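You operate a simulated robot arm through the tools that you are given. There is no shell and no other tool. Be economical: measure what you need, move in short steps, check, and stop when the job is done.

Carry out the task below with a simulated robot arm. There is one attempt and no reset: what you move stays moved.

TASK
Put the mixing bowl on the steel plate. Then take the brass tin and leave it on top of the beige dough lump.

It is judged by the outcome, as a careful person would: the job done as asked, and still so three seconds after it is handed in. It fails if anything else is knocked over, pushed out of place, dropped, spilled or broken.

THE ROBOT
A 7-joint arm with a two-finger parallel gripper, fixed in place. Base frame: the origin is at the foot of the arm, x ahead of it, y to its left, z up; the work surface is at about z = 0. Lengths are in mm, angles in degrees, forces in N, time in s.
With the tool pointing down near the work surface it reaches from about 220 to 580 mm from the base axis. Its first joint turns from -66.0 to 66.0 degrees. Payload 2.5 kg.
Tool frame: the origin (TCP) lies between the finger pads and is the grasp point; the fingertips stand 23 mm ahead of it; z points along the fingers, y is the line along which they close. The gripper opens to 94 mm. The fingers are 38 mm wide and 10 mm thick; the gripper's body (54 by 96 mm) begins 39 mm behind the TCP.
Orientation is told as [roll, pitch, yaw] about the base's x, y, z axes, in that order, counted from this pose: with the fingers straight down and closing along the base's y, the tool's x points along the base's -x, its y along +y and its z along -z.

THE INTERFACE
- The arm moves only by the tool servo_tool. Its argument "rows" is a list of rows, each a list of 3 entries, a list of its own where there are three numbers: the shift along the tool's x, y, z in units of 25 mm (1.0 is 25 mm), then the turn, a rotation vector about the tool's x, y, z in units of 8 degrees (1.0 is 8 degrees), then the gripper command, from -1 (fully open) to 1 (shut), values between in proportion. In form: [[[tx, ty, tz], [rx, ry, rz], gripper], ...]. A call has 1 to 10 rows; each row shifts and turns the commanded pose from where the row before left it, along the tool's axes as they then stand. A call with a number of a shift or a turn outside -1 to 1 is refused whole. A row lasts 0.2 s, in which the tool goes at most 50 mm and 8.6 degrees; a call with a longer step from one row to the next is refused whole, and so is a gripper value outside its range. A pose out of reach is approached as far as the arm can. The call stops where the force on the tool passes 40 N (or 10 N more than at its start, if that is more) or the arm is blocked; 0.2 s more then pass. The fingers move at their own pace (about 108 mm/s each) and stop on an object; they squeeze with about 24 N. The grip force told is the motor's: it shows also when the fingers shut on nothing. Time passes only in rows, and 0.2 s behind the last, so rows that do not move let the fingers close. It gives the time, the measured TCP pose, the force on the tool (base axes), the opening and the grip force at its end, in the units of the frame above (readings bear some noise).
- Cameras (640 x 400 px; columns grow to the right, rows downward): "scene" is fixed at [114, -400.7, 533]; the picture's right is [0.88, -0.47, 0.00], its down [-0.29, -0.53, -0.80] and it looks along [0.38, 0.70, -0.61] (base axes); focal length 334 px, centre (320, 200). "wrist" rides on the gripper at [-39, 0, -44] in the tool frame; the picture's right is [0.00, -1.00, 0.00], its down [0.97, 0.00, -0.24] and it looks along [0.24, 0.00, 0.97] (tool axes); focal length 218 px, centre (320, 200).
- get_image(camera): a new picture of that camera. No time passes.
- point_at(camera, pixels): for up to 12 pixels [column, row] of the newest picture of that camera ("zoom" is the newest enlarged one), the place [x, y, z] in the base frame of the surface seen there, good to about 2 mm, but the place of the scene camera against the robot may be out by one fixed shift of up to 12 mm in any direction. No time passes.
- close_up(camera, box): a new picture of the part [left, top, right, bottom] of that camera's present view, enlarged. No time passes.
- hand_in(): hands the job in; it is judged then, once.

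Work in short steps. Measure before you move; look again where a grasp or a placing could have gone wrong, and mend it. You have 80 turns and 38 pictures in all, the two below and enlarged ones among them. Open the gripper and draw the arm clear of the work before you hand the job in, unless the task says otherwise; then end with one line.

The tools are called after "Call:" as name(argument=value, ...) on one line, values as JSON. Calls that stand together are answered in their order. servo_tool: Moves the arm, as the interface text tells. Its arguments: {"type":"object","properties":{"rows":{"type":"array"}},"required":["rows"]} The other tools are called the same way: get_image (camera) takes a picture; point_at (camera, pixels) gives the place of the surface under pixels of a picture; close_up (camera, box) takes an enlarged picture of a part of a camera's view; hand_in () hands the job in.

At the start:

```text
clock: 0.0
tool_pos: [307.5, 257.7, 199.1]
tool_rot: [-0.1, 0.0, 0.1]
wrist_force: [0.2, -0.6, -0.1]
grip_width: 94.0
grasp_force: 0.1
```

scene: 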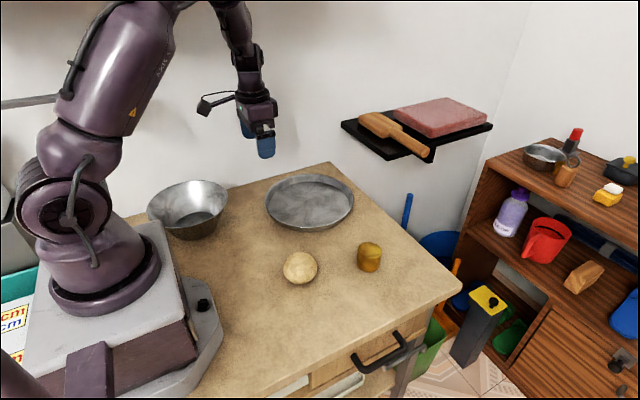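
wrist: 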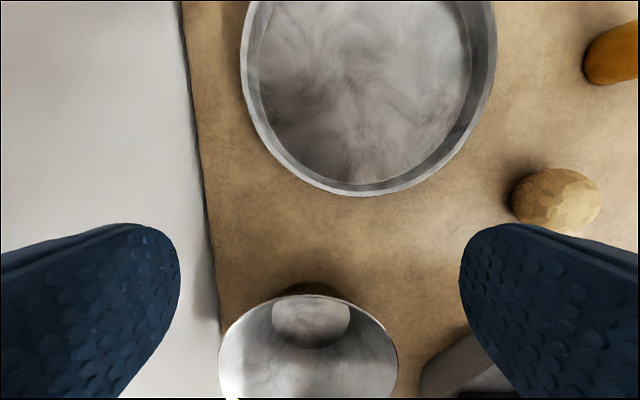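

I start by measuring the bowl, plate, dough and tin in the scene picture.

Call:
close_up(camera="scene", box=[130, 150, 400, 310])

Call:
point_at(camera="scene", pixels=[[148, 205], [227, 190], [185, 183], [195, 212], [192, 240], [265, 200], [355, 200], [315, 178], [308, 205], [300, 258], [369, 247], [369, 262]])

Call:
point_at(camera="wrist", pixels=[[368, 100], [368, 190], [243, 60], [494, 60], [556, 195], [612, 55], [310, 325], [310, 298], [240, 330], [385, 335], [600, 80], [530, 200]])

```text
2.37 times, centred on (265, 230) of scene
```

zoom: 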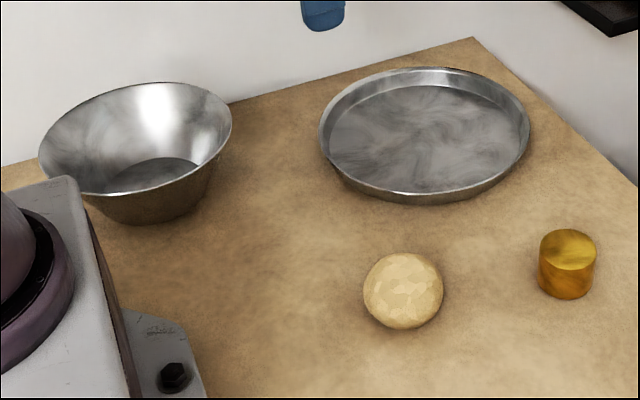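

```text
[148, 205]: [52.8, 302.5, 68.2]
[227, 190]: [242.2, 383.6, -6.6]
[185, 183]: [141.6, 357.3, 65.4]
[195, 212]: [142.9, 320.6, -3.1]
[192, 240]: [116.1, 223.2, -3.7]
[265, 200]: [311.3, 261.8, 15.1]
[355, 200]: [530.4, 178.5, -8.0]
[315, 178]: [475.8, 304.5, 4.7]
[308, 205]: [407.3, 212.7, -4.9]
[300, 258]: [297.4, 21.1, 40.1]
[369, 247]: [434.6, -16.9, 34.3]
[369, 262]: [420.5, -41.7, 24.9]
```

```text
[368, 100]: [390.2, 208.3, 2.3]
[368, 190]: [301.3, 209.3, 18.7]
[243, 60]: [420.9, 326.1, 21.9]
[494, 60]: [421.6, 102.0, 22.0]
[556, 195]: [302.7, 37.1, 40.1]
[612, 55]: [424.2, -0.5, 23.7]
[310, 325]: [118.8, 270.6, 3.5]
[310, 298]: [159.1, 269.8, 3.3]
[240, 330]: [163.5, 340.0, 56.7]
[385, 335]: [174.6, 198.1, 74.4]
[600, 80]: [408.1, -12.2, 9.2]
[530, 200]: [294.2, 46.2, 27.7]
```

The plate centre is around (413, 214). I move back over the bowl to see its rim from above.

Call:
servo_tool(rows=[[[1, 0, -1], [0, 0, 0], -1], [[1, 0, -1], [0, 0, 0], -1], [[1, 0, -1], [0, 0, 0], -1], [[1, 0, 0], [0, 0, 0], -1], [[0, 0, 0], [0, 0, 0], -1]])

Call:
get_image(camera="wrist")

```text
clock: 1.1
tool_pos: [244.5, 206.1, 253.8]
tool_rot: [-4.0, 1.3, -10.4]
wrist_force: [0.1, 0.6, -0.5]
grip_width: 93.7
grasp_force: 0.0
stopped in row 5: the force on the tool passed its limit (the readings are from after the stop); the commanded pose is now the measured one
```

```text
34 pictures are left
```

wrist: 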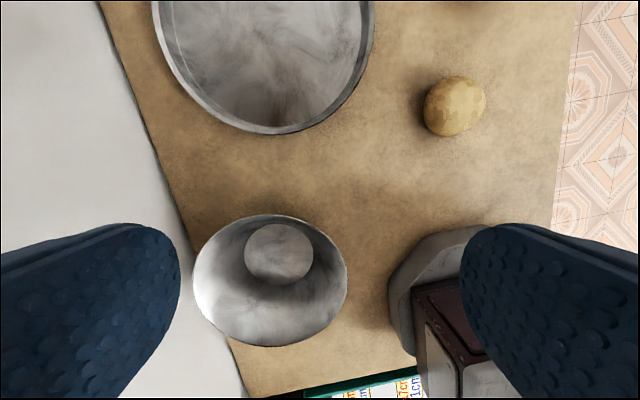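

The move was stopped and the arm deflected to (244, 206), while the bowl looks unmoved. I measure the bowl rim here.

Call:
point_at(camera="wrist", pixels=[[270, 219], [198, 260], [344, 262], [206, 315], [275, 343], [333, 315], [279, 253], [279, 227], [248, 250], [310, 250], [335, 240], [454, 100]])

Call:
get_image(camera="scene")

Call:
close_up(camera="wrist", box=[180, 200, 370, 360])

```text
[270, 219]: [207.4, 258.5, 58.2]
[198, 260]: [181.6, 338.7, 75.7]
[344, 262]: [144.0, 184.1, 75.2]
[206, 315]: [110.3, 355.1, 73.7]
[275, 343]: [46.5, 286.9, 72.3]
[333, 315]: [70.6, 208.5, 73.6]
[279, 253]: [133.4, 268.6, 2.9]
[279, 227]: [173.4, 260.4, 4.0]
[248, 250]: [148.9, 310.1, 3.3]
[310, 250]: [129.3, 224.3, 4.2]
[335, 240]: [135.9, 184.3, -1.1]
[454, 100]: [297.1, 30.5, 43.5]
```

```text
33 pictures are left
```

scene: 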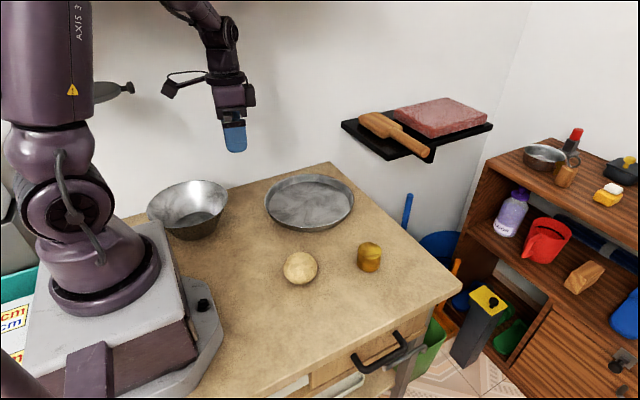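

```text
2.50 times, centred on (275, 280) of wrist
```

zoom: 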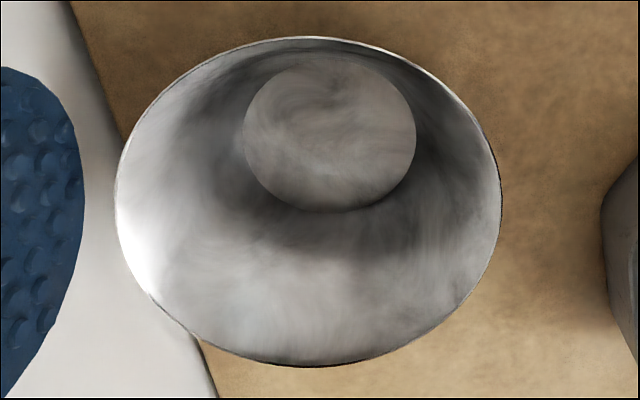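

The bowl fits centre (130, 271), rim R≈86, z≈74, wall flaring about 30°. Something blocked the arm, perhaps the grey thing near (110, 90), so I look closer.

Call:
close_up(camera="scene", box=[0, 0, 290, 180])

Call:
point_at(camera="scene", pixels=[[108, 92], [128, 88], [98, 84], [120, 140], [80, 20], [50, 95], [170, 60], [200, 15], [295, 100], [185, 6], [3, 150], [250, 140]])

```text
2.21 times, centred on (145, 90) of scene
```

zoom: 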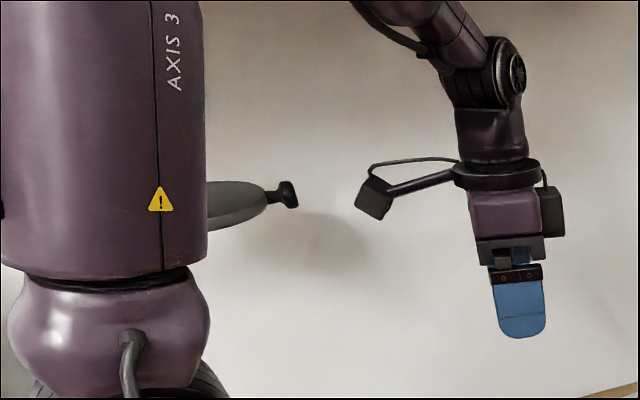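

```text
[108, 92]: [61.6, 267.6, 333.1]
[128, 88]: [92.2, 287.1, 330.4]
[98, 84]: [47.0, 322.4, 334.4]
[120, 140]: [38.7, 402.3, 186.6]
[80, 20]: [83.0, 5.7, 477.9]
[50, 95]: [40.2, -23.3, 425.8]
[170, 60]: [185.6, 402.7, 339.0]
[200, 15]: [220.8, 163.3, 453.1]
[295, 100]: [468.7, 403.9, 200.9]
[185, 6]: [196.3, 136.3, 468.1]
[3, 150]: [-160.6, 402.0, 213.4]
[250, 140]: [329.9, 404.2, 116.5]
```

The tool's side bracket likely bumped the lamp-like thing at about (92, 290, 335). With yaw near 45° the bracket points to the base, away from it, so I turn there first in place.

Call:
servo_tool(rows=[[[0, 0, 0], [0, 0, -1], -1], [[0, 0, 0], [0, 0, -1], -1], [[0, 0, 0], [0, 0, -1], -1], [[0, 0, 0], [0, 0, -1], -1], [[0, 0, 0], [0, 0, -1], -1], [[0, 0, 0], [0, 0, -1], -1], [[0, 0, 0], [0, 0, -0.9], -1], [[0, 0, 0], [0, 0, 0], -1]])

Call:
close_up(camera="scene", box=[0, 0, 360, 225])

```text
clock: 2.9
tool_pos: [245.5, 205.5, 254.1]
tool_rot: [-1.0, 4.2, 44.9]
wrist_force: [-0.9, 0.5, 0.3]
grip_width: 94.1
grasp_force: 0.0
```

```text
1.78 times, centred on (180, 112) of scene
```

zoom: 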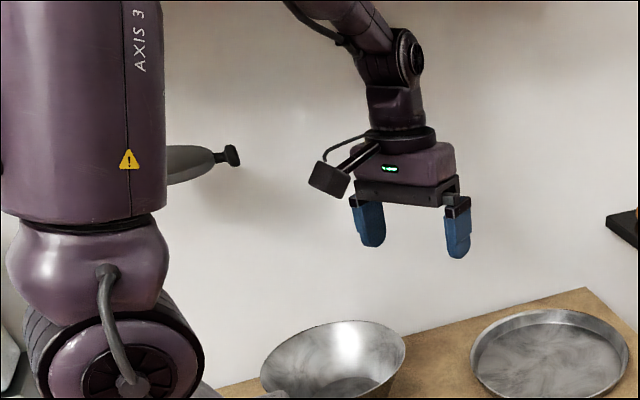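

Yaw is 45° with the bracket clear. Now I level the pitch and tilt 30° to match the bowl wall.

Call:
servo_tool(rows=[[[0, 0, 0], [0, -0.52, 0], -0.4], [[0, 0, 0], [-1, 0, 0], -0.4], [[0, 0, 0], [-1, 0, 0], -0.4], [[0, 0, 0], [-1, 0, 0], -0.4], [[0, 0, 0], [-0.85, 0, 0], -0.4], [[0, 0, 0], [0, 0, 0], -0.4]])

```text
clock: 4.3
tool_pos: [244.5, 207.4, 255.3]
tool_rot: [29.8, -0.2, 45.1]
wrist_force: [-0.5, -0.2, 0.4]
grip_width: 65.8
grasp_force: 0.0
```

The tilt is right. I go to a hover 80 mm back along the wall line from the rim point (191, 210, 74).

Call:
servo_tool(rows=[[[0.29, -0.45, 0.84], [0, 0, 0], -0.4], [[0.29, -0.45, 0.84], [0, 0, 0], -0.4], [[0.29, -0.45, 0.84], [0, 0, 0], -0.4], [[0.29, -0.45, 0.84], [0, 0, 0], -0.4], [[0.28, -0.44, 0.86], [0, 0, 0], -0.4], [[0, 0, 0], [0, 0, 0], -0.4]])

Call:
get_image(camera="wrist")

Call:
get_image(camera="scene")

```text
clock: 5.7
tool_pos: [217.6, 184.2, 133.8]
tool_rot: [29.7, -0.3, 45.1]
wrist_force: [0.8, -0.1, -0.1]
grip_width: 65.9
grasp_force: 0.1
```

```text
29 pictures are left
```

wrist: 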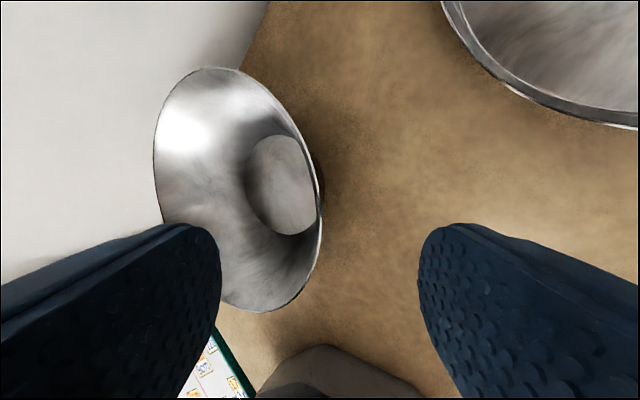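

```text
28 pictures are left
```

scene: 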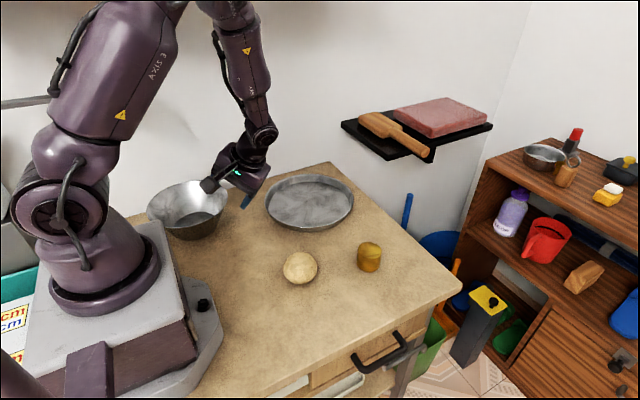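

The rim passes between the fingers near column 320. I check the rim position before descending.

Call:
point_at(camera="wrist", pixels=[[320, 235], [316, 260], [313, 170], [318, 195], [300, 285], [210, 69], [157, 150], [270, 310]])

Call:
close_up(camera="wrist", box=[200, 100, 440, 320])

```text
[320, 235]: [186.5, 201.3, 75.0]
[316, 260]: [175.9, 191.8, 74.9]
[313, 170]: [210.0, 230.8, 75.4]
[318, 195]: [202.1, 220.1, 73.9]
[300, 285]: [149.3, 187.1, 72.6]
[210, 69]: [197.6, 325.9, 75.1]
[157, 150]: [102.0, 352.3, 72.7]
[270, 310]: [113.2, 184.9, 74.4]
```

```text
1.82 times, centred on (320, 210) of wrist
```

zoom: 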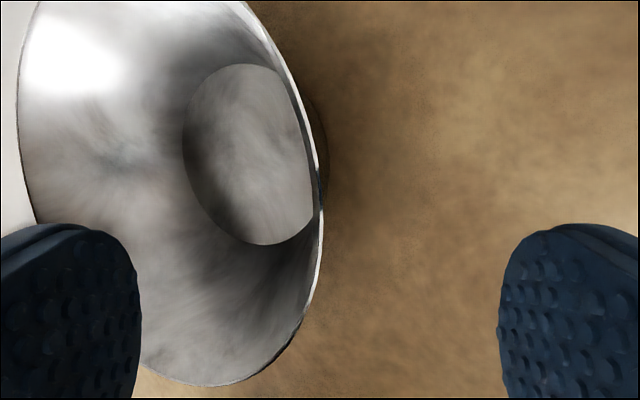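

Rim point and tool line agree within 1 mm. I descend 76 mm along the tool axis.

Call:
servo_tool(rows=[[[0, 0, 0.7], [0, 0, 0], -0.4], [[0, 0, 0.7], [0, 0, 0], -0.4], [[0, 0, 0.7], [0, 0, 0], -0.4], [[0, 0, 0.5], [0, 0, 0], -0.4], [[0, 0, 0.44], [0, 0, 0], -0.4], [[0, 0, 0], [0, 0, 0], -0.4]])

Call:
get_image(camera="wrist")

```text
clock: 7.1
tool_pos: [190.3, 211.5, 67.9]
tool_rot: [29.7, -0.1, 45.0]
wrist_force: [-0.6, 0.0, 0.4]
grip_width: 66.1
grasp_force: 0.0
```

```text
26 pictures are left
```

wrist: 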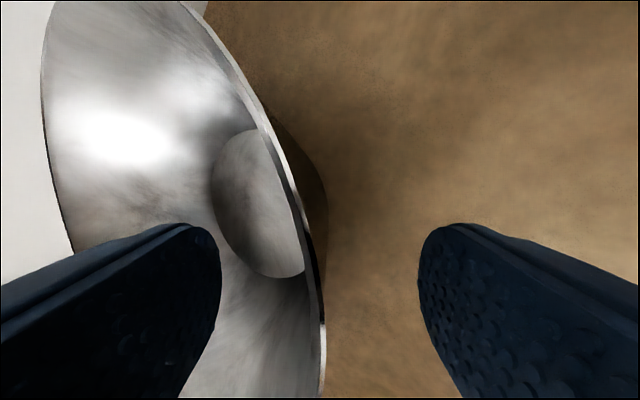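

The wall runs midway between the fingers, so I close.

Call:
servo_tool(rows=[[[0, 0, 0], [0, 0, 0], 0.3], [[0, 0, 0], [0, 0, 0], 0.7], [[0, 0, 0], [0, 0, 0], 1], [[0, 0, 0], [0, 0, 0], 1], [[0, 0, 0], [0, 0, 0], 1]])

Call:
get_image(camera="wrist")

```text
clock: 8.3
tool_pos: [189.7, 211.5, 68.5]
tool_rot: [29.6, -0.2, 45.0]
wrist_force: [-0.2, 0.2, 0.7]
grip_width: 6.3
grasp_force: 24.1
```

```text
25 pictures are left
```

wrist: 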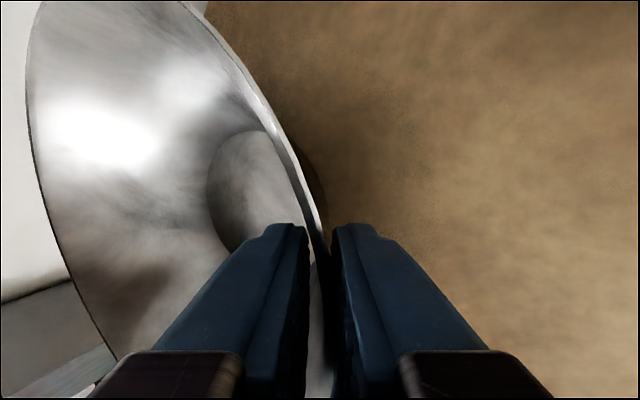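

Gripped on the wall (6.3 mm, 24 N). I lift straight up 30 mm and look.

Call:
servo_tool(rows=[[[0, 0.1, -0.17], [0, 0, 0], 1], [[0, 0.15, -0.26], [0, 0, 0], 1], [[0, 0.15, -0.26], [0, 0, 0], 1], [[0, 0.2, -0.35], [0, 0, 0], 1], [[0, 0, 0], [0, 0, 0], 1]])

Call:
get_image(camera="scene")

Call:
get_image(camera="wrist")

```text
clock: 9.5
tool_pos: [190.8, 211.2, 99.3]
tool_rot: [29.6, -0.2, 45.1]
wrist_force: [0.8, 0.0, -1.3]
grip_width: 5.1
grasp_force: 24.1
```

```text
24 pictures are left
```

scene: 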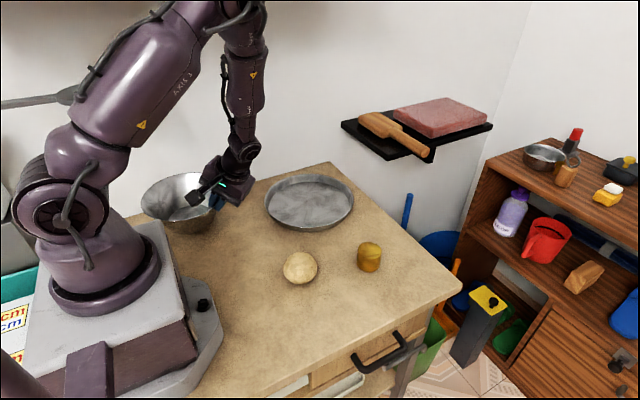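

```text
23 pictures are left
```

wrist: 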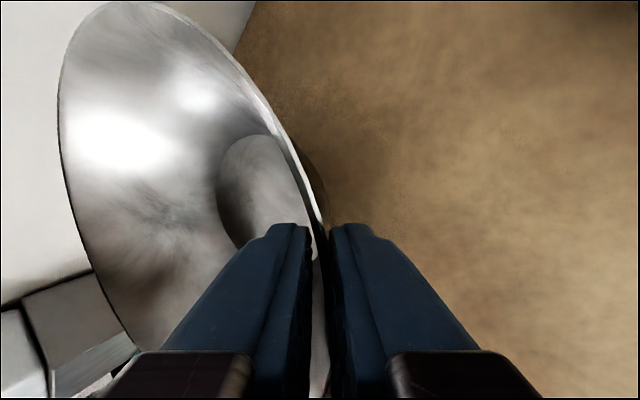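

The bowl seems off the table. I check its tilt from rim and floor points.

Call:
point_at(camera="wrist", pixels=[[66, 150], [120, 7], [200, 20], [90, 250], [250, 170], [240, 200], [270, 160], [290, 140]])

Call:
close_up(camera="scene", box=[110, 140, 290, 260])

```text
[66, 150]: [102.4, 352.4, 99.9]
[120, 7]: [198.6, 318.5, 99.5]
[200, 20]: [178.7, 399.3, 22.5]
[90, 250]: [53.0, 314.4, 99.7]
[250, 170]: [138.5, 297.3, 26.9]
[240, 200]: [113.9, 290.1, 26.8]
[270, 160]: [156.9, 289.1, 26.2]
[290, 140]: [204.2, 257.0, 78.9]
```

```text
3.33 times, centred on (200, 200) of scene
```

zoom: 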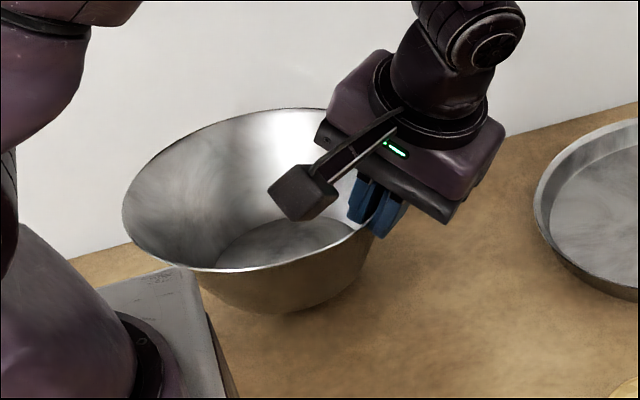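

The bowl hangs level (floor z≈27 all over). I lift another 36 mm to clear the plate rim, then carry toward the plate.

Call:
servo_tool(rows=[[[0, 0.24, -0.42], [0, 0, 0], 1], [[0, 0.24, -0.42], [0, 0, 0], 1], [[0, 0.24, -0.41], [0, 0, 0], 1], [[-0.2, -0.3, -0.17], [0, 0, 0], 1], [[-0.37, -0.54, -0.31], [0, 0, 0], 1], [[-0.37, -0.54, -0.31], [0, 0, 0], 1], [[-0.37, -0.54, -0.31], [0, 0, 0], 1], [[-0.37, -0.54, -0.31], [0, 0, 0], 1], [[-0.2, -0.3, -0.17], [0, 0, 0], 1], [[0, 0, 0], [0, 0, 0], 1]])

```text
clock: 11.7
tool_pos: [279.1, 188.3, 135.9]
tool_rot: [29.7, -0.2, 45.0]
wrist_force: [0.1, 0.9, -0.9]
grip_width: 5.0
grasp_force: 24.6
```

Carry goes well. Now I turn 30° clockwise about the vertical in place so the placing pose is comfortable.

Call:
servo_tool(rows=[[[0, 0, 0], [0, -0.2, 0.35], 1], [[0, 0, 0], [0, -0.33, 0.57], 1], [[0, 0, 0], [0, -0.33, 0.57], 1], [[0, 0, 0], [0, -0.33, 0.57], 1], [[0, 0, 0], [0, -0.33, 0.57], 1], [[0, 0, 0], [0, -0.355, 0.62], 1], [[0, 0, 0], [0, 0, 0], 1]])

Call:
get_image(camera="wrist")

```text
clock: 13.3
tool_pos: [279.4, 188.5, 135.8]
tool_rot: [29.8, -0.4, 14.9]
wrist_force: [-0.7, -0.2, -2.0]
grip_width: 4.9
grasp_force: 24.2
```

```text
21 pictures are left
```

wrist: 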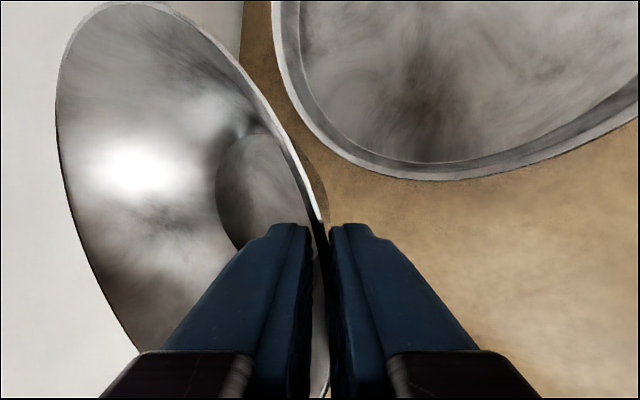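

Bowl still firm and level. I measure the plate and bowl rim, then carry on.

Call:
point_at(camera="wrist", pixels=[[62, 150], [130, 4], [90, 260], [250, 180], [275, 40], [330, 155], [450, 180], [560, 155], [625, 118], [450, 80]])

Call:
servo_tool(rows=[[[-0.4, -0.24, -0.14], [0, 0, 0], 1], [[-0.7, -0.42, -0.242], [0, 0, 0], 1], [[-0.7, -0.42, -0.242], [0, 0, 0], 1], [[-0.7, -0.42, -0.242], [0, 0, 0], 1], [[-0.7, -0.42, -0.242], [0, 0, 0], 1], [[-0.7, -0.42, -0.242], [0, 0, 0], 1], [[-0.7, -0.42, -0.242], [0, 0, 0], 1], [[-0.5, -0.3, -0.173], [0, 0, 0], 1], [[-0.34, -0.2, -0.117], [0, 0, 0], 1], [[0, 0, 0], [0, 0, 0], 1]])

Call:
get_image(camera="wrist")

Call:
get_image(camera="scene")

```text
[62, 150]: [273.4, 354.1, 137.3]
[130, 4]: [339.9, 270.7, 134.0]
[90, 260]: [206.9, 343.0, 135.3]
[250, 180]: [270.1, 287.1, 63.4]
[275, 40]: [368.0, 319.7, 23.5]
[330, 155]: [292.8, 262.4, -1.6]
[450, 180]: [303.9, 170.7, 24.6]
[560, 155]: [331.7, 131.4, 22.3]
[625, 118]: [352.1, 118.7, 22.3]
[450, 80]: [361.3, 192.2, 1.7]
```

```text
clock: 15.5
tool_pos: [435.2, 133.6, 136.0]
tool_rot: [29.8, -0.3, 15.0]
wrist_force: [-0.3, -0.6, -2.1]
grip_width: 4.7
grasp_force: 23.7
```

```text
20 pictures are left
```

wrist: 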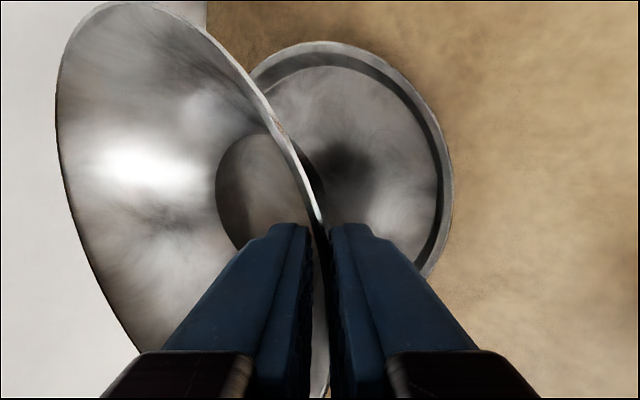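

```text
19 pictures are left
```

scene: 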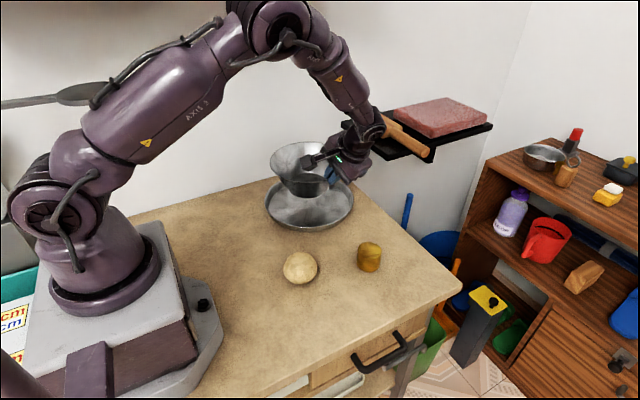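

Bowl centre ≈(410, 217) over plate centre ≈(413, 214). I lower 50 mm straight down, then creep.

Call:
servo_tool(rows=[[[0, -0.2, 0.346], [0, 0, 0], 1], [[0, -0.2, 0.346], [0, 0, 0], 1], [[0, -0.2, 0.346], [0, 0, 0], 1], [[0, -0.2, 0.346], [0, 0, 0], 1], [[0, -0.2, 0.346], [0, 0, 0], 1], [[0, 0, 0], [0, 0, 0], 1]])

Call:
servo_tool(rows=[[[0, -0.04, 0.07], [0, 0, 0], 1], [[0, -0.04, 0.07], [0, 0, 0], 1], [[0, -0.04, 0.07], [0, 0, 0], 1], [[0, 0, 0], [0, 0, 0], 1]])

Call:
get_image(camera="wrist")

```text
clock: 16.9
tool_pos: [435.5, 133.0, 86.1]
tool_rot: [29.7, -0.4, 15.0]
wrist_force: [-0.1, 0.0, -1.3]
grip_width: 4.5
grasp_force: 23.7
```

```text
clock: 17.9
tool_pos: [436.9, 132.8, 80.8]
tool_rot: [29.7, -0.4, 15.0]
wrist_force: [-0.7, -2.6, 7.7]
grip_width: 4.4
grasp_force: 24.0
```

```text
18 pictures are left
```

wrist: 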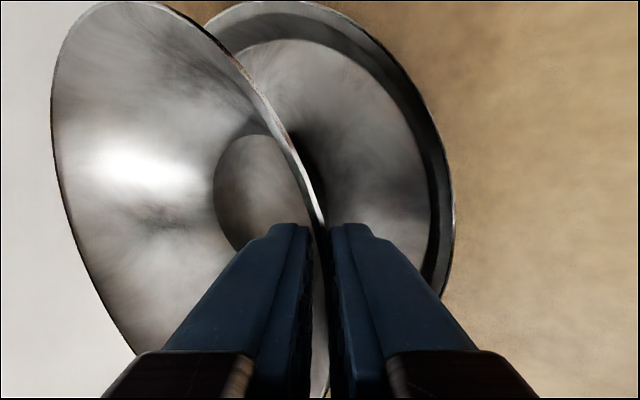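

Contact felt (+8 N), the bowl stands on the plate. I open gently.

Call:
servo_tool(rows=[[[0, 0, 0], [0, 0, 0], 0.8], [[0, 0, 0], [0, 0, 0], 0.6], [[0, 0, 0], [0, 0, 0], 0.3], [[0, 0, 0], [0, 0, 0], 0.1], [[0, 0, 0], [0, 0, 0], 0]])

Call:
get_image(camera="wrist")

```text
clock: 19.1
tool_pos: [435.4, 132.3, 79.2]
tool_rot: [29.8, -0.4, 14.9]
wrist_force: [0.1, -0.1, -0.5]
grip_width: 46.8
grasp_force: 0.0
```

```text
17 pictures are left
```

wrist: 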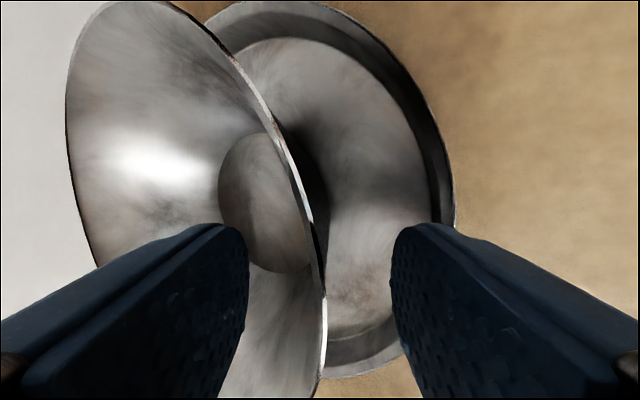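

Bowl free and settled. I back out along the tool axis 100 mm, then bring the tool upright and turn yaw to 0.

Call:
servo_tool(rows=[[[0, 0, -0.5], [0, 0, 0], 0], [[0, 0, -0.9], [0, 0, 0], 0], [[0, 0, -0.9], [0, 0, 0], 0], [[0, 0, -0.9], [0, 0, 0], 0], [[0, 0, -0.8], [0, 0, 0], 0], [[0, 0, 0], [0.93, 0, 0], -0.5], [[0, 0, 0], [0.93, 0, 0], -0.5], [[0, 0, 0], [0.93, 0, 0], -0.5], [[0, 0, 0], [0.93, 0, 0], -0.5], [[0, 0, 0], [0, 0, 0], -0.5]])

Call:
servo_tool(rows=[[[0, 0, 0], [0, 0, 0.93], -0.5], [[0, 0, 0], [0, 0, 0.93], -0.5], [[0, 1, 0], [0, 0, 0], -0.5], [[0, 0, 0], [0, 0, 0], -0.5]])

```text
clock: 21.3
tool_pos: [447.3, 85.0, 167.9]
tool_rot: [0.0, -0.3, 15.0]
wrist_force: [-0.7, 0.9, -0.3]
grip_width: 70.4
grasp_force: 0.0
```

```text
clock: 22.3
tool_pos: [447.5, 110.4, 167.9]
tool_rot: [0.1, -0.2, 0.2]
wrist_force: [0.5, -0.3, 0.2]
grip_width: 70.4
grasp_force: 0.1
```

Now move over toward the tin, around (420, 0), and look.

Call:
servo_tool(rows=[[[0.2, -0.9, 0], [0, 0, 0], -0.5], [[0.2, -0.9, 0], [0, 0, 0], -0.5], [[0.2, -0.9, 0], [0, 0, 0], -0.5], [[0.2, -0.9, 0], [0, 0, 0], -0.5], [[0.3, -0.8, 0], [0, 0, 0], -0.5], [[0, 0, 0], [0, 0, 0], -0.5]])

Call:
get_image(camera="wrist")

Call:
get_image(camera="scene")

```text
clock: 23.7
tool_pos: [420.6, -0.3, 165.7]
tool_rot: [0.0, -0.4, 0.1]
wrist_force: [-0.2, 0.7, 0.1]
grip_width: 70.1
grasp_force: 0.1
```

```text
16 pictures are left
```

wrist: 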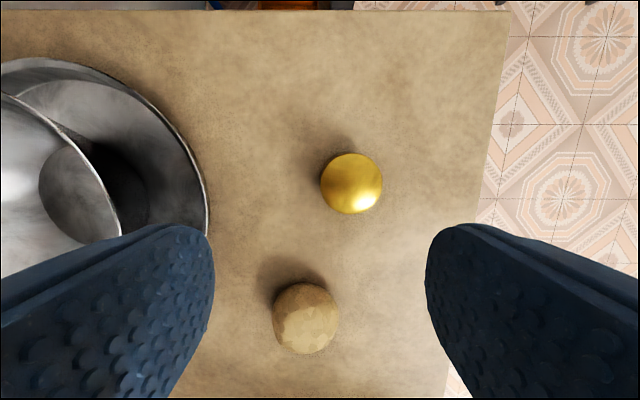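

```text
15 pictures are left
```

scene: 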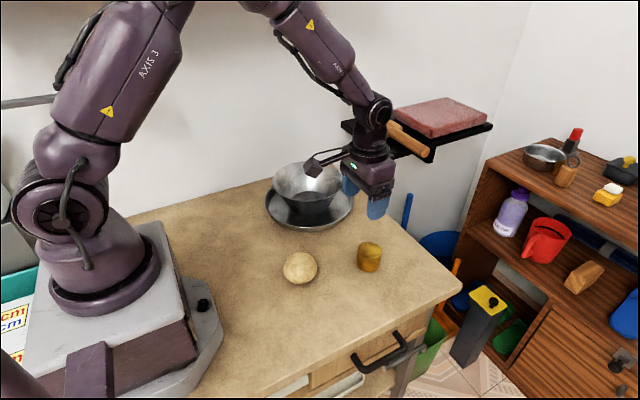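

The bowl stands on the plate. I measure the tin's edges near (351, 183) and the dough near (306, 318).

Call:
close_up(camera="wrist", box=[240, 130, 416, 370])

Call:
point_at(camera="wrist", pixels=[[351, 183], [323, 183], [380, 183], [351, 156], [351, 209], [306, 318], [306, 308], [290, 318], [322, 318], [306, 340], [306, 290], [306, 328]])

```text
1.67 times, centred on (328, 250) of wrist
```

zoom: 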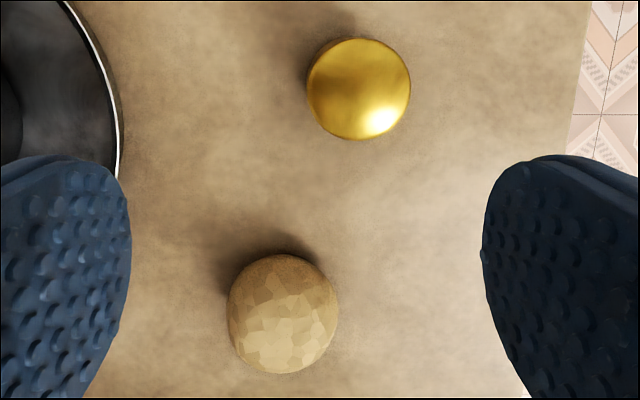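

```text
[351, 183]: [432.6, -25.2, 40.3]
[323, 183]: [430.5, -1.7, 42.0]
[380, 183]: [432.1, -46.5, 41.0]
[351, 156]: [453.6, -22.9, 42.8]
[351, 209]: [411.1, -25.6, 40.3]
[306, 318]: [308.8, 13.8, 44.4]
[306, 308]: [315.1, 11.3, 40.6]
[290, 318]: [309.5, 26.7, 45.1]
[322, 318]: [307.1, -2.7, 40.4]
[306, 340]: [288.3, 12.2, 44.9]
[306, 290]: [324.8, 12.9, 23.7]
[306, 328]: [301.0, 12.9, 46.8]
```

The tin is centred at (432, −24), about 46 mm wide and 41 mm high. I map the dough's top to find where the tin will sit flat.

Call:
point_at(camera="wrist", pixels=[[276, 318], [284, 325], [295, 330], [306, 334], [317, 330], [330, 322], [335, 312], [295, 342], [317, 342], [300, 350], [285, 335], [325, 335]])

Call:
close_up(camera="scene", box=[260, 230, 404, 320])

Call:
point_at(camera="zoom", pixels=[[178, 100], [150, 120], [178, 130], [210, 120], [178, 160], [178, 190], [120, 160], [235, 160], [178, 110], [480, 75]])

```text
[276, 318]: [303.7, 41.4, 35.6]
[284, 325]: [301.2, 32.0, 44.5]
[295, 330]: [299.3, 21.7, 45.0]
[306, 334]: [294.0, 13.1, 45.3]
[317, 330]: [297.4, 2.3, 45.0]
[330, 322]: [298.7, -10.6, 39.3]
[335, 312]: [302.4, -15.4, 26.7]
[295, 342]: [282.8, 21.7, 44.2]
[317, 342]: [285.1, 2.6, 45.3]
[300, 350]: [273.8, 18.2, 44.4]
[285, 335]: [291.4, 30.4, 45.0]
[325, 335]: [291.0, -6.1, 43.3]
```

```text
4.44 times, centred on (332, 275) of scene
```

zoom: 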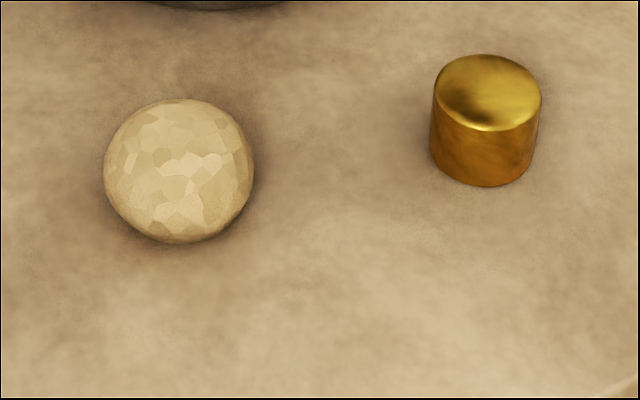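

```text
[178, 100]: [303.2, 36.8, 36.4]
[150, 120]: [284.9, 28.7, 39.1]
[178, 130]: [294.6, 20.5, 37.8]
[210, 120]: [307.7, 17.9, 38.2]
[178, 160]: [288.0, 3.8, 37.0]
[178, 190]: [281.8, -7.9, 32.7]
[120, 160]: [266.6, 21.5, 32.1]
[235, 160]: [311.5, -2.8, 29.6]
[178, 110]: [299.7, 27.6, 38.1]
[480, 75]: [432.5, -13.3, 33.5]
```

The top is a near-flat patch at z≈45. I move above the dough for a squarer view to get its centre.

Call:
servo_tool(rows=[[[0.9, 0.1, 0], [0, 0, 0], -0.5], [[0.9, 0.1, 0], [0, 0, 0], -0.5], [[0.9, 0.1, 0], [0, 0, 0], -0.5], [[0.9, 0.1, 0], [0, 0, 0], -0.5], [[0.9, 0.16, 0], [0, 0, 0], -0.5], [[0.7, 0, 0], [0, 0, 0], -0.5], [[0, 0, 0], [0, 0, 0], -0.5]])

Call:
close_up(camera="wrist", box=[240, 110, 400, 210])

```text
clock: 25.3
tool_pos: [290.7, 15.1, 166.2]
tool_rot: [0.1, -0.2, 0.2]
wrist_force: [0.0, -0.5, -0.1]
grip_width: 70.5
grasp_force: 0.0
```

```text
4.00 times, centred on (320, 160) of wrist
```

zoom: 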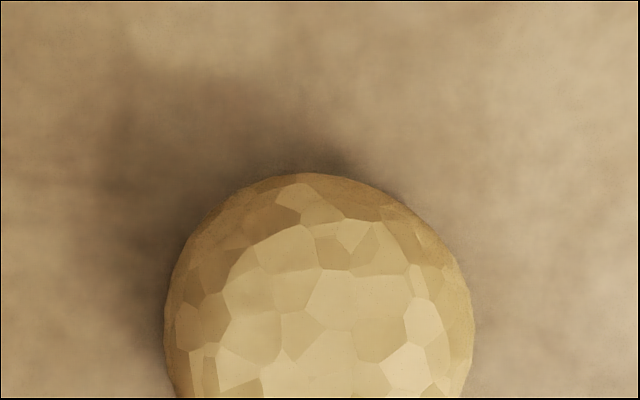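

Call:
close_up(camera="wrist", box=[240, 140, 400, 240])

Call:
point_at(camera="zoom", pixels=[[320, 80], [320, 120], [320, 160], [320, 200], [320, 240], [320, 280], [320, 320], [200, 200], [240, 200], [280, 200], [380, 200], [440, 200]])

```text
4.00 times, centred on (320, 190) of wrist
```

zoom: 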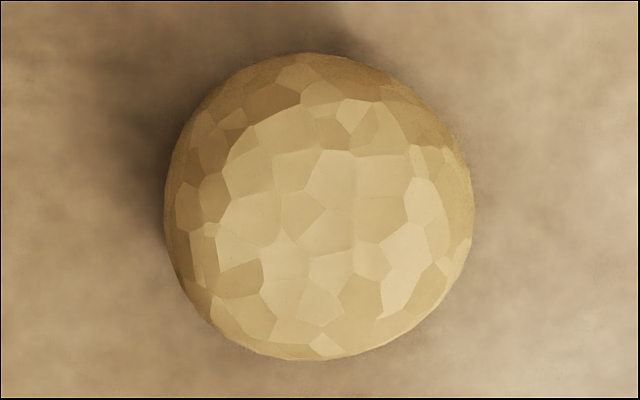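

```text
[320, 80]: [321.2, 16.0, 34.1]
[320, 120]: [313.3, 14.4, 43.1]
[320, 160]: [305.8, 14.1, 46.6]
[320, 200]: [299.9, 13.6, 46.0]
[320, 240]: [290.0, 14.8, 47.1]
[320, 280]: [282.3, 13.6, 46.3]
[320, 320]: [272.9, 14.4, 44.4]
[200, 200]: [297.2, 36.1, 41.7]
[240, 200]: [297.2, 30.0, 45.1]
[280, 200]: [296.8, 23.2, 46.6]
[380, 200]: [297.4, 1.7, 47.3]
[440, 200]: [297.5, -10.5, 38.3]
```

Dough top: centre about (292, 14), z≈46.5. I go back above the tin at (432, −24).

Call:
servo_tool(rows=[[[-0.95, -0.26, 0], [0, 0, 0], -0.5], [[-0.95, -0.26, 0], [0, 0, 0], -0.5], [[-0.95, -0.26, 0], [0, 0, 0], -0.5], [[-0.95, -0.26, 0], [0, 0, 0], -0.5], [[-0.95, -0.26, 0], [0, 0, 0], -0.5], [[-0.9, -0.26, 0], [0, 0, 0], -0.5], [[0, 0, 0.8], [0, 0, 0], -0.5], [[0, 0, 0.8], [0, 0, 0], -0.5], [[0, 0, 0.8], [0, 0, 0], -0.5], [[0, 0, 0], [0, 0, 0], -0.5]])

Call:
get_image(camera="wrist")

```text
clock: 27.5
tool_pos: [432.3, -23.8, 106.5]
tool_rot: [0.0, -0.3, 0.2]
wrist_force: [0.3, -0.2, 0.2]
grip_width: 70.4
grasp_force: 0.1
```

```text
10 pictures are left
```

wrist: 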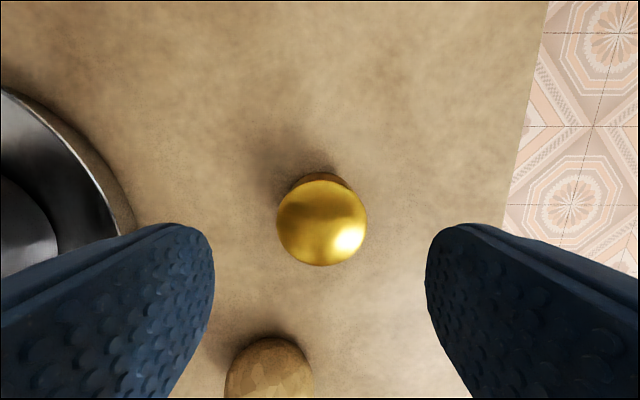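

The tin is centred between the fingers (column 321). I check its x edges, then descend.

Call:
point_at(camera="wrist", pixels=[[321, 183], [321, 264], [279, 222], [365, 222], [321, 222]])

Call:
servo_tool(rows=[[[0, 0, 0.8], [0, 0, 0], -0.5], [[0, 0, 0.8], [0, 0, 0], -0.5], [[0, 0, 0.8], [0, 0, 0], -0.5], [[0, 0, 0.62], [0, 0, 0], -0.5], [[0, 0, 0], [0, 0, 0], -0.5]])

```text
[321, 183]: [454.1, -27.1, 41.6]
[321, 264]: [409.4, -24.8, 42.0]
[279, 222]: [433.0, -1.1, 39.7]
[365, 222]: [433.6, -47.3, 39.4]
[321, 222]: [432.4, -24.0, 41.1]
```

```text
clock: 28.7
tool_pos: [431.8, -25.0, 31.0]
tool_rot: [0.1, -0.3, 0.1]
wrist_force: [0.8, 0.0, -0.2]
grip_width: 70.5
grasp_force: 0.0
```

At grasp height, centred on the tin; I close and lift a little.

Call:
servo_tool(rows=[[[0, 0, 0], [0, 0, 0], -0.2], [[0, 0, 0], [0, 0, 0], 0], [[0, 0, 0], [0, 0, 0], 0.5], [[0, 0, 0], [0, 0, 0], 1], [[0, 0, 0], [0, 0, 0], 1], [[0, 0, -0.3], [0, 0, 0], 1], [[0, 0, -0.7], [0, 0, 0], 1], [[0, 0, 0], [0, 0, 0], 1]])

Call:
get_image(camera="scene")

```text
clock: 30.5
tool_pos: [433.0, -25.4, 57.1]
tool_rot: [0.1, -0.3, 0.1]
wrist_force: [0.4, 0.6, -0.2]
grip_width: 48.3
grasp_force: 24.3
```

```text
9 pictures are left
```

scene: 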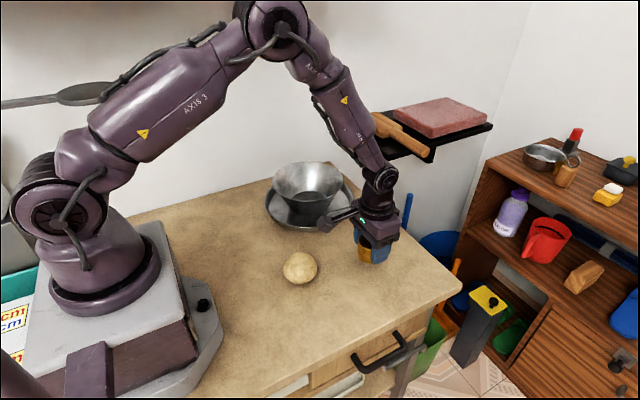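

Tin held (48 mm). I raise it 60 mm and carry it over the dough at (292, 14).

Call:
servo_tool(rows=[[[0, 0, -0.8], [0, 0, 0], 1], [[0, 0, -0.8], [0, 0, 0], 1], [[0, 0, -0.8], [0, 0, 0], 1], [[0.7, 0.2, 0], [0, 0, 0], 1], [[0.9, 0.25, 0], [0, 0, 0], 1], [[0.9, 0.25, 0], [0, 0, 0], 1], [[0.9, 0.25, 0], [0, 0, 0], 1], [[0.9, 0.25, 0], [0, 0, 0], 1], [[0.9, 0.25, 0], [0, 0, 0], 1], [[0.42, 0.12, 0], [0, 0, 0], 1]])

Call:
servo_tool(rows=[[[0, 0, 0], [0, 0, 0], 1]])

Call:
get_image(camera="wrist")

```text
clock: 32.7
tool_pos: [291.4, 14.3, 115.6]
tool_rot: [0.2, -0.3, 0.1]
wrist_force: [-0.4, 0.5, 0.4]
grip_width: 48.2
grasp_force: 24.1
```

```text
clock: 33.1
tool_pos: [291.2, 14.7, 115.1]
tool_rot: [0.1, -0.3, 0.1]
wrist_force: [-0.4, 0.6, 0.0]
grip_width: 48.3
grasp_force: 24.2
```

```text
8 pictures are left
```

wrist: 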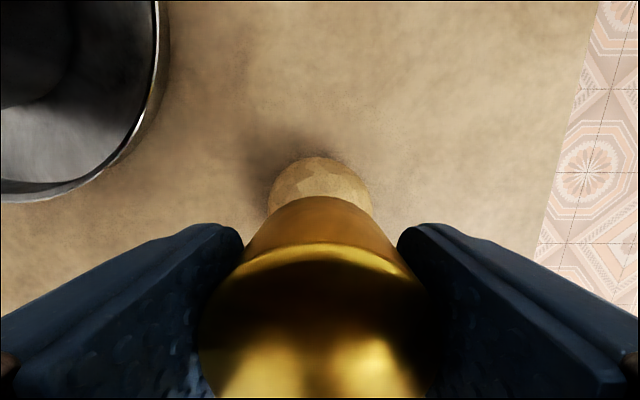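

Aligned over the dough. I lower to just above contact (TCP ≈81), then creep.

Call:
servo_tool(rows=[[[0, 0, 0.5], [0, 0, 0], 1], [[0, 0, 0.5], [0, 0, 0], 1], [[0, 0, 0.3], [0, 0, 0], 1], [[0, 0, 0], [0, 0, 0], 1]])

Call:
servo_tool(rows=[[[0, 0, 0.05], [0, 0, 0], 1], [[0, 0, 0.05], [0, 0, 0], 1], [[0, 0, 0], [0, 0, 0], 1]])

```text
clock: 34.1
tool_pos: [292.2, 13.5, 83.6]
tool_rot: [0.1, -0.2, 0.1]
wrist_force: [0.1, 0.3, 0.1]
grip_width: 48.4
grasp_force: 23.9
```

```text
clock: 34.9
tool_pos: [292.1, 13.9, 80.3]
tool_rot: [0.1, -0.3, 0.1]
wrist_force: [-0.1, -0.6, 0.0]
grip_width: 48.4
grasp_force: 23.9
```

Call:
servo_tool(rows=[[[0, 0, 0.04], [0, 0, 0], 1], [[0, 0, 0.04], [0, 0, 0], 1], [[0, 0, 0], [0, 0, 0], 1]])

Call:
close_up(camera="scene", box=[240, 200, 368, 300])

```text
clock: 35.7
tool_pos: [292.3, 14.2, 78.7]
tool_rot: [0.1, -0.3, 0.1]
wrist_force: [0.0, -0.4, -0.7]
grip_width: 48.3
grasp_force: 24.1
```

```text
4.00 times, centred on (304, 250) of scene
```

zoom: 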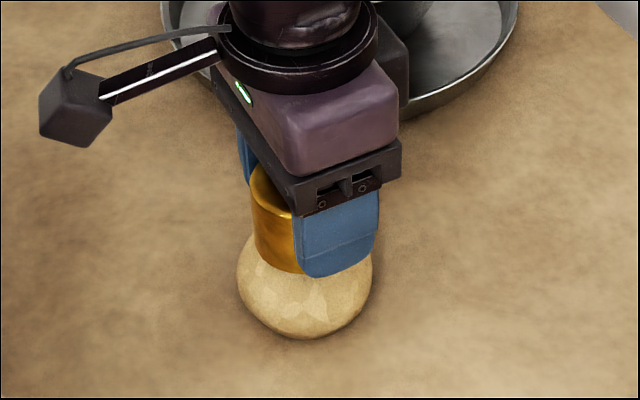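

Almost touching, no force yet. I keep creeping by 1 mm until contact shows.

Call:
servo_tool(rows=[[[0, 0, 0.04], [0, 0, 0], 1], [[0, 0, 0], [0, 0, 0], 1]])

Call:
servo_tool(rows=[[[0, 0, 0.04], [0, 0, 0], 1], [[0, 0, 0], [0, 0, 0], 1]])

```text
clock: 36.3
tool_pos: [292.0, 13.5, 76.9]
tool_rot: [0.2, -0.3, 0.1]
wrist_force: [0.5, -0.7, 0.4]
grip_width: 48.4
grasp_force: 24.2
```

```text
clock: 36.9
tool_pos: [290.9, 14.0, 75.8]
tool_rot: [0.2, -0.4, 0.1]
wrist_force: [-1.1, -0.3, 2.0]
grip_width: 48.4
grasp_force: 24.5
```

Call:
servo_tool(rows=[[[0, 0, 0.04], [0, 0, 0], 1], [[0, 0, 0], [0, 0, 0], 1]])

```text
clock: 37.5
tool_pos: [292.3, 13.3, 76.0]
tool_rot: [0.0, -0.4, 0.1]
wrist_force: [-0.6, -1.5, 1.3]
grip_width: 48.4
grasp_force: 23.9
```

Light contact (~2 N) and the height no longer falls. I open slowly.

Call:
servo_tool(rows=[[[0, 0, 0.02], [0, 0, 0], 1], [[0, 0, 0], [0, 0, 0], 0], [[0, 0, 0], [0, 0, 0], -0.08], [[0, 0, 0], [0, 0, 0], -0.2], [[0, 0, 0], [0, 0, 0], -0.4], [[0, 0, 0], [0, 0, 0], -0.5]])

Call:
get_image(camera="wrist")

```text
clock: 38.9
tool_pos: [291.9, 13.7, 74.6]
tool_rot: [0.0, -0.3, 0.1]
wrist_force: [0.6, -1.1, 0.6]
grip_width: 70.3
grasp_force: 0.1
```

```text
6 pictures are left
```

wrist: 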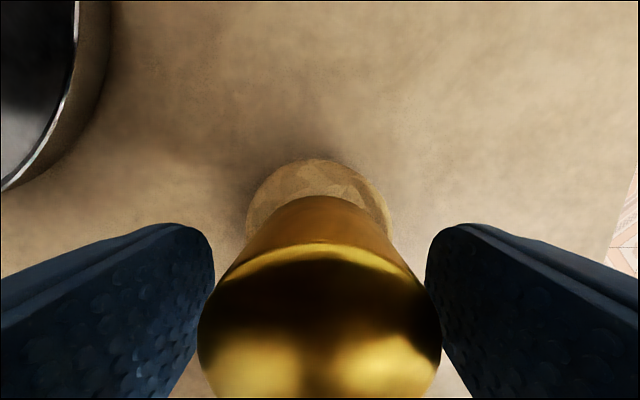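

The tin stands by itself on the dough, clear of both fingers. I withdraw straight up.

Call:
servo_tool(rows=[[[0, 0, -0.4], [0, 0, 0], -0.5], [[0, 0, -0.6], [0, 0, 0], -0.5], [[0, 0, -0.8], [0, 0, 0], -0.5], [[0, 0, -0.8], [0, 0, 0], -0.5], [[0, 0, -0.8], [0, 0, 0], -0.5], [[0, 0, -0.8], [0, 0, 0], -0.5], [[0, 0, -0.6], [0, 0, 0], -0.5], [[0, -0.8, 0], [0, 0, 0], -0.7], [[0, -0.8, 0], [0, 0, 0], -1], [[0, -0.8, 0], [0, 0, 0], -1]])

Call:
servo_tool(rows=[[[0, -0.8, 0], [0, 0, 0], -1], [[0, -0.8, 0], [0, 0, 0], -1], [[0, 0, 0], [0, 0, 0], -1], [[0, 0, 0], [0, 0, 0], -1]])

Call:
get_image(camera="scene")

```text
clock: 41.1
tool_pos: [291.6, -45.1, 195.5]
tool_rot: [0.0, -0.3, 0.1]
wrist_force: [0.0, 0.3, -0.9]
grip_width: 94.0
grasp_force: 0.1
```

```text
clock: 42.1
tool_pos: [291.8, -87.2, 194.4]
tool_rot: [0.1, -0.3, 0.1]
wrist_force: [-1.0, 0.5, -0.7]
grip_width: 94.2
grasp_force: 0.0
```

```text
5 pictures are left
```

scene: 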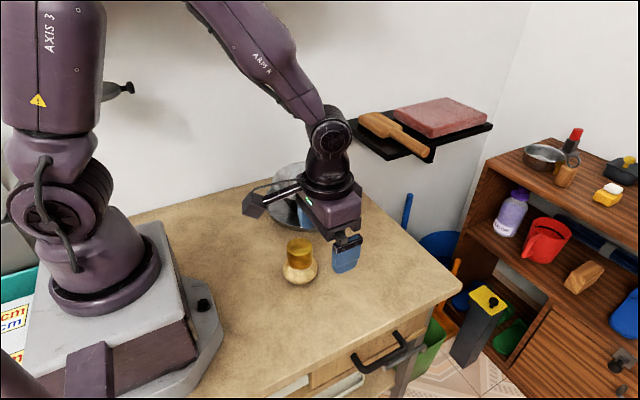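

Tin on dough at (299, 255). One close look to check it is upright and steady.

Call:
close_up(camera="scene", box=[240, 150, 384, 300])

```text
2.67 times, centred on (312, 225) of scene
```

zoom: 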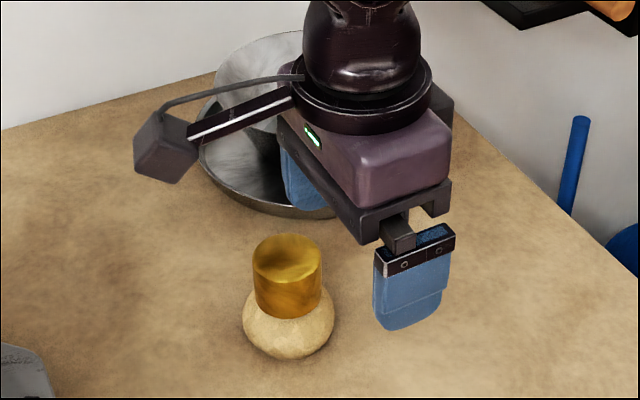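

The tin is upright on the dough, the bowl is on the plate, and the arm is clear with the gripper open. I hand in.

Call:
hand_in()

```text
The job is handed in.
```

The mixing bowl is on the steel plate and the brass tin stands upright on the beige dough lump. Early on, the arm was stopped by force once, probably by touching the pan-like object above the bowl; I saw nothing displaced.
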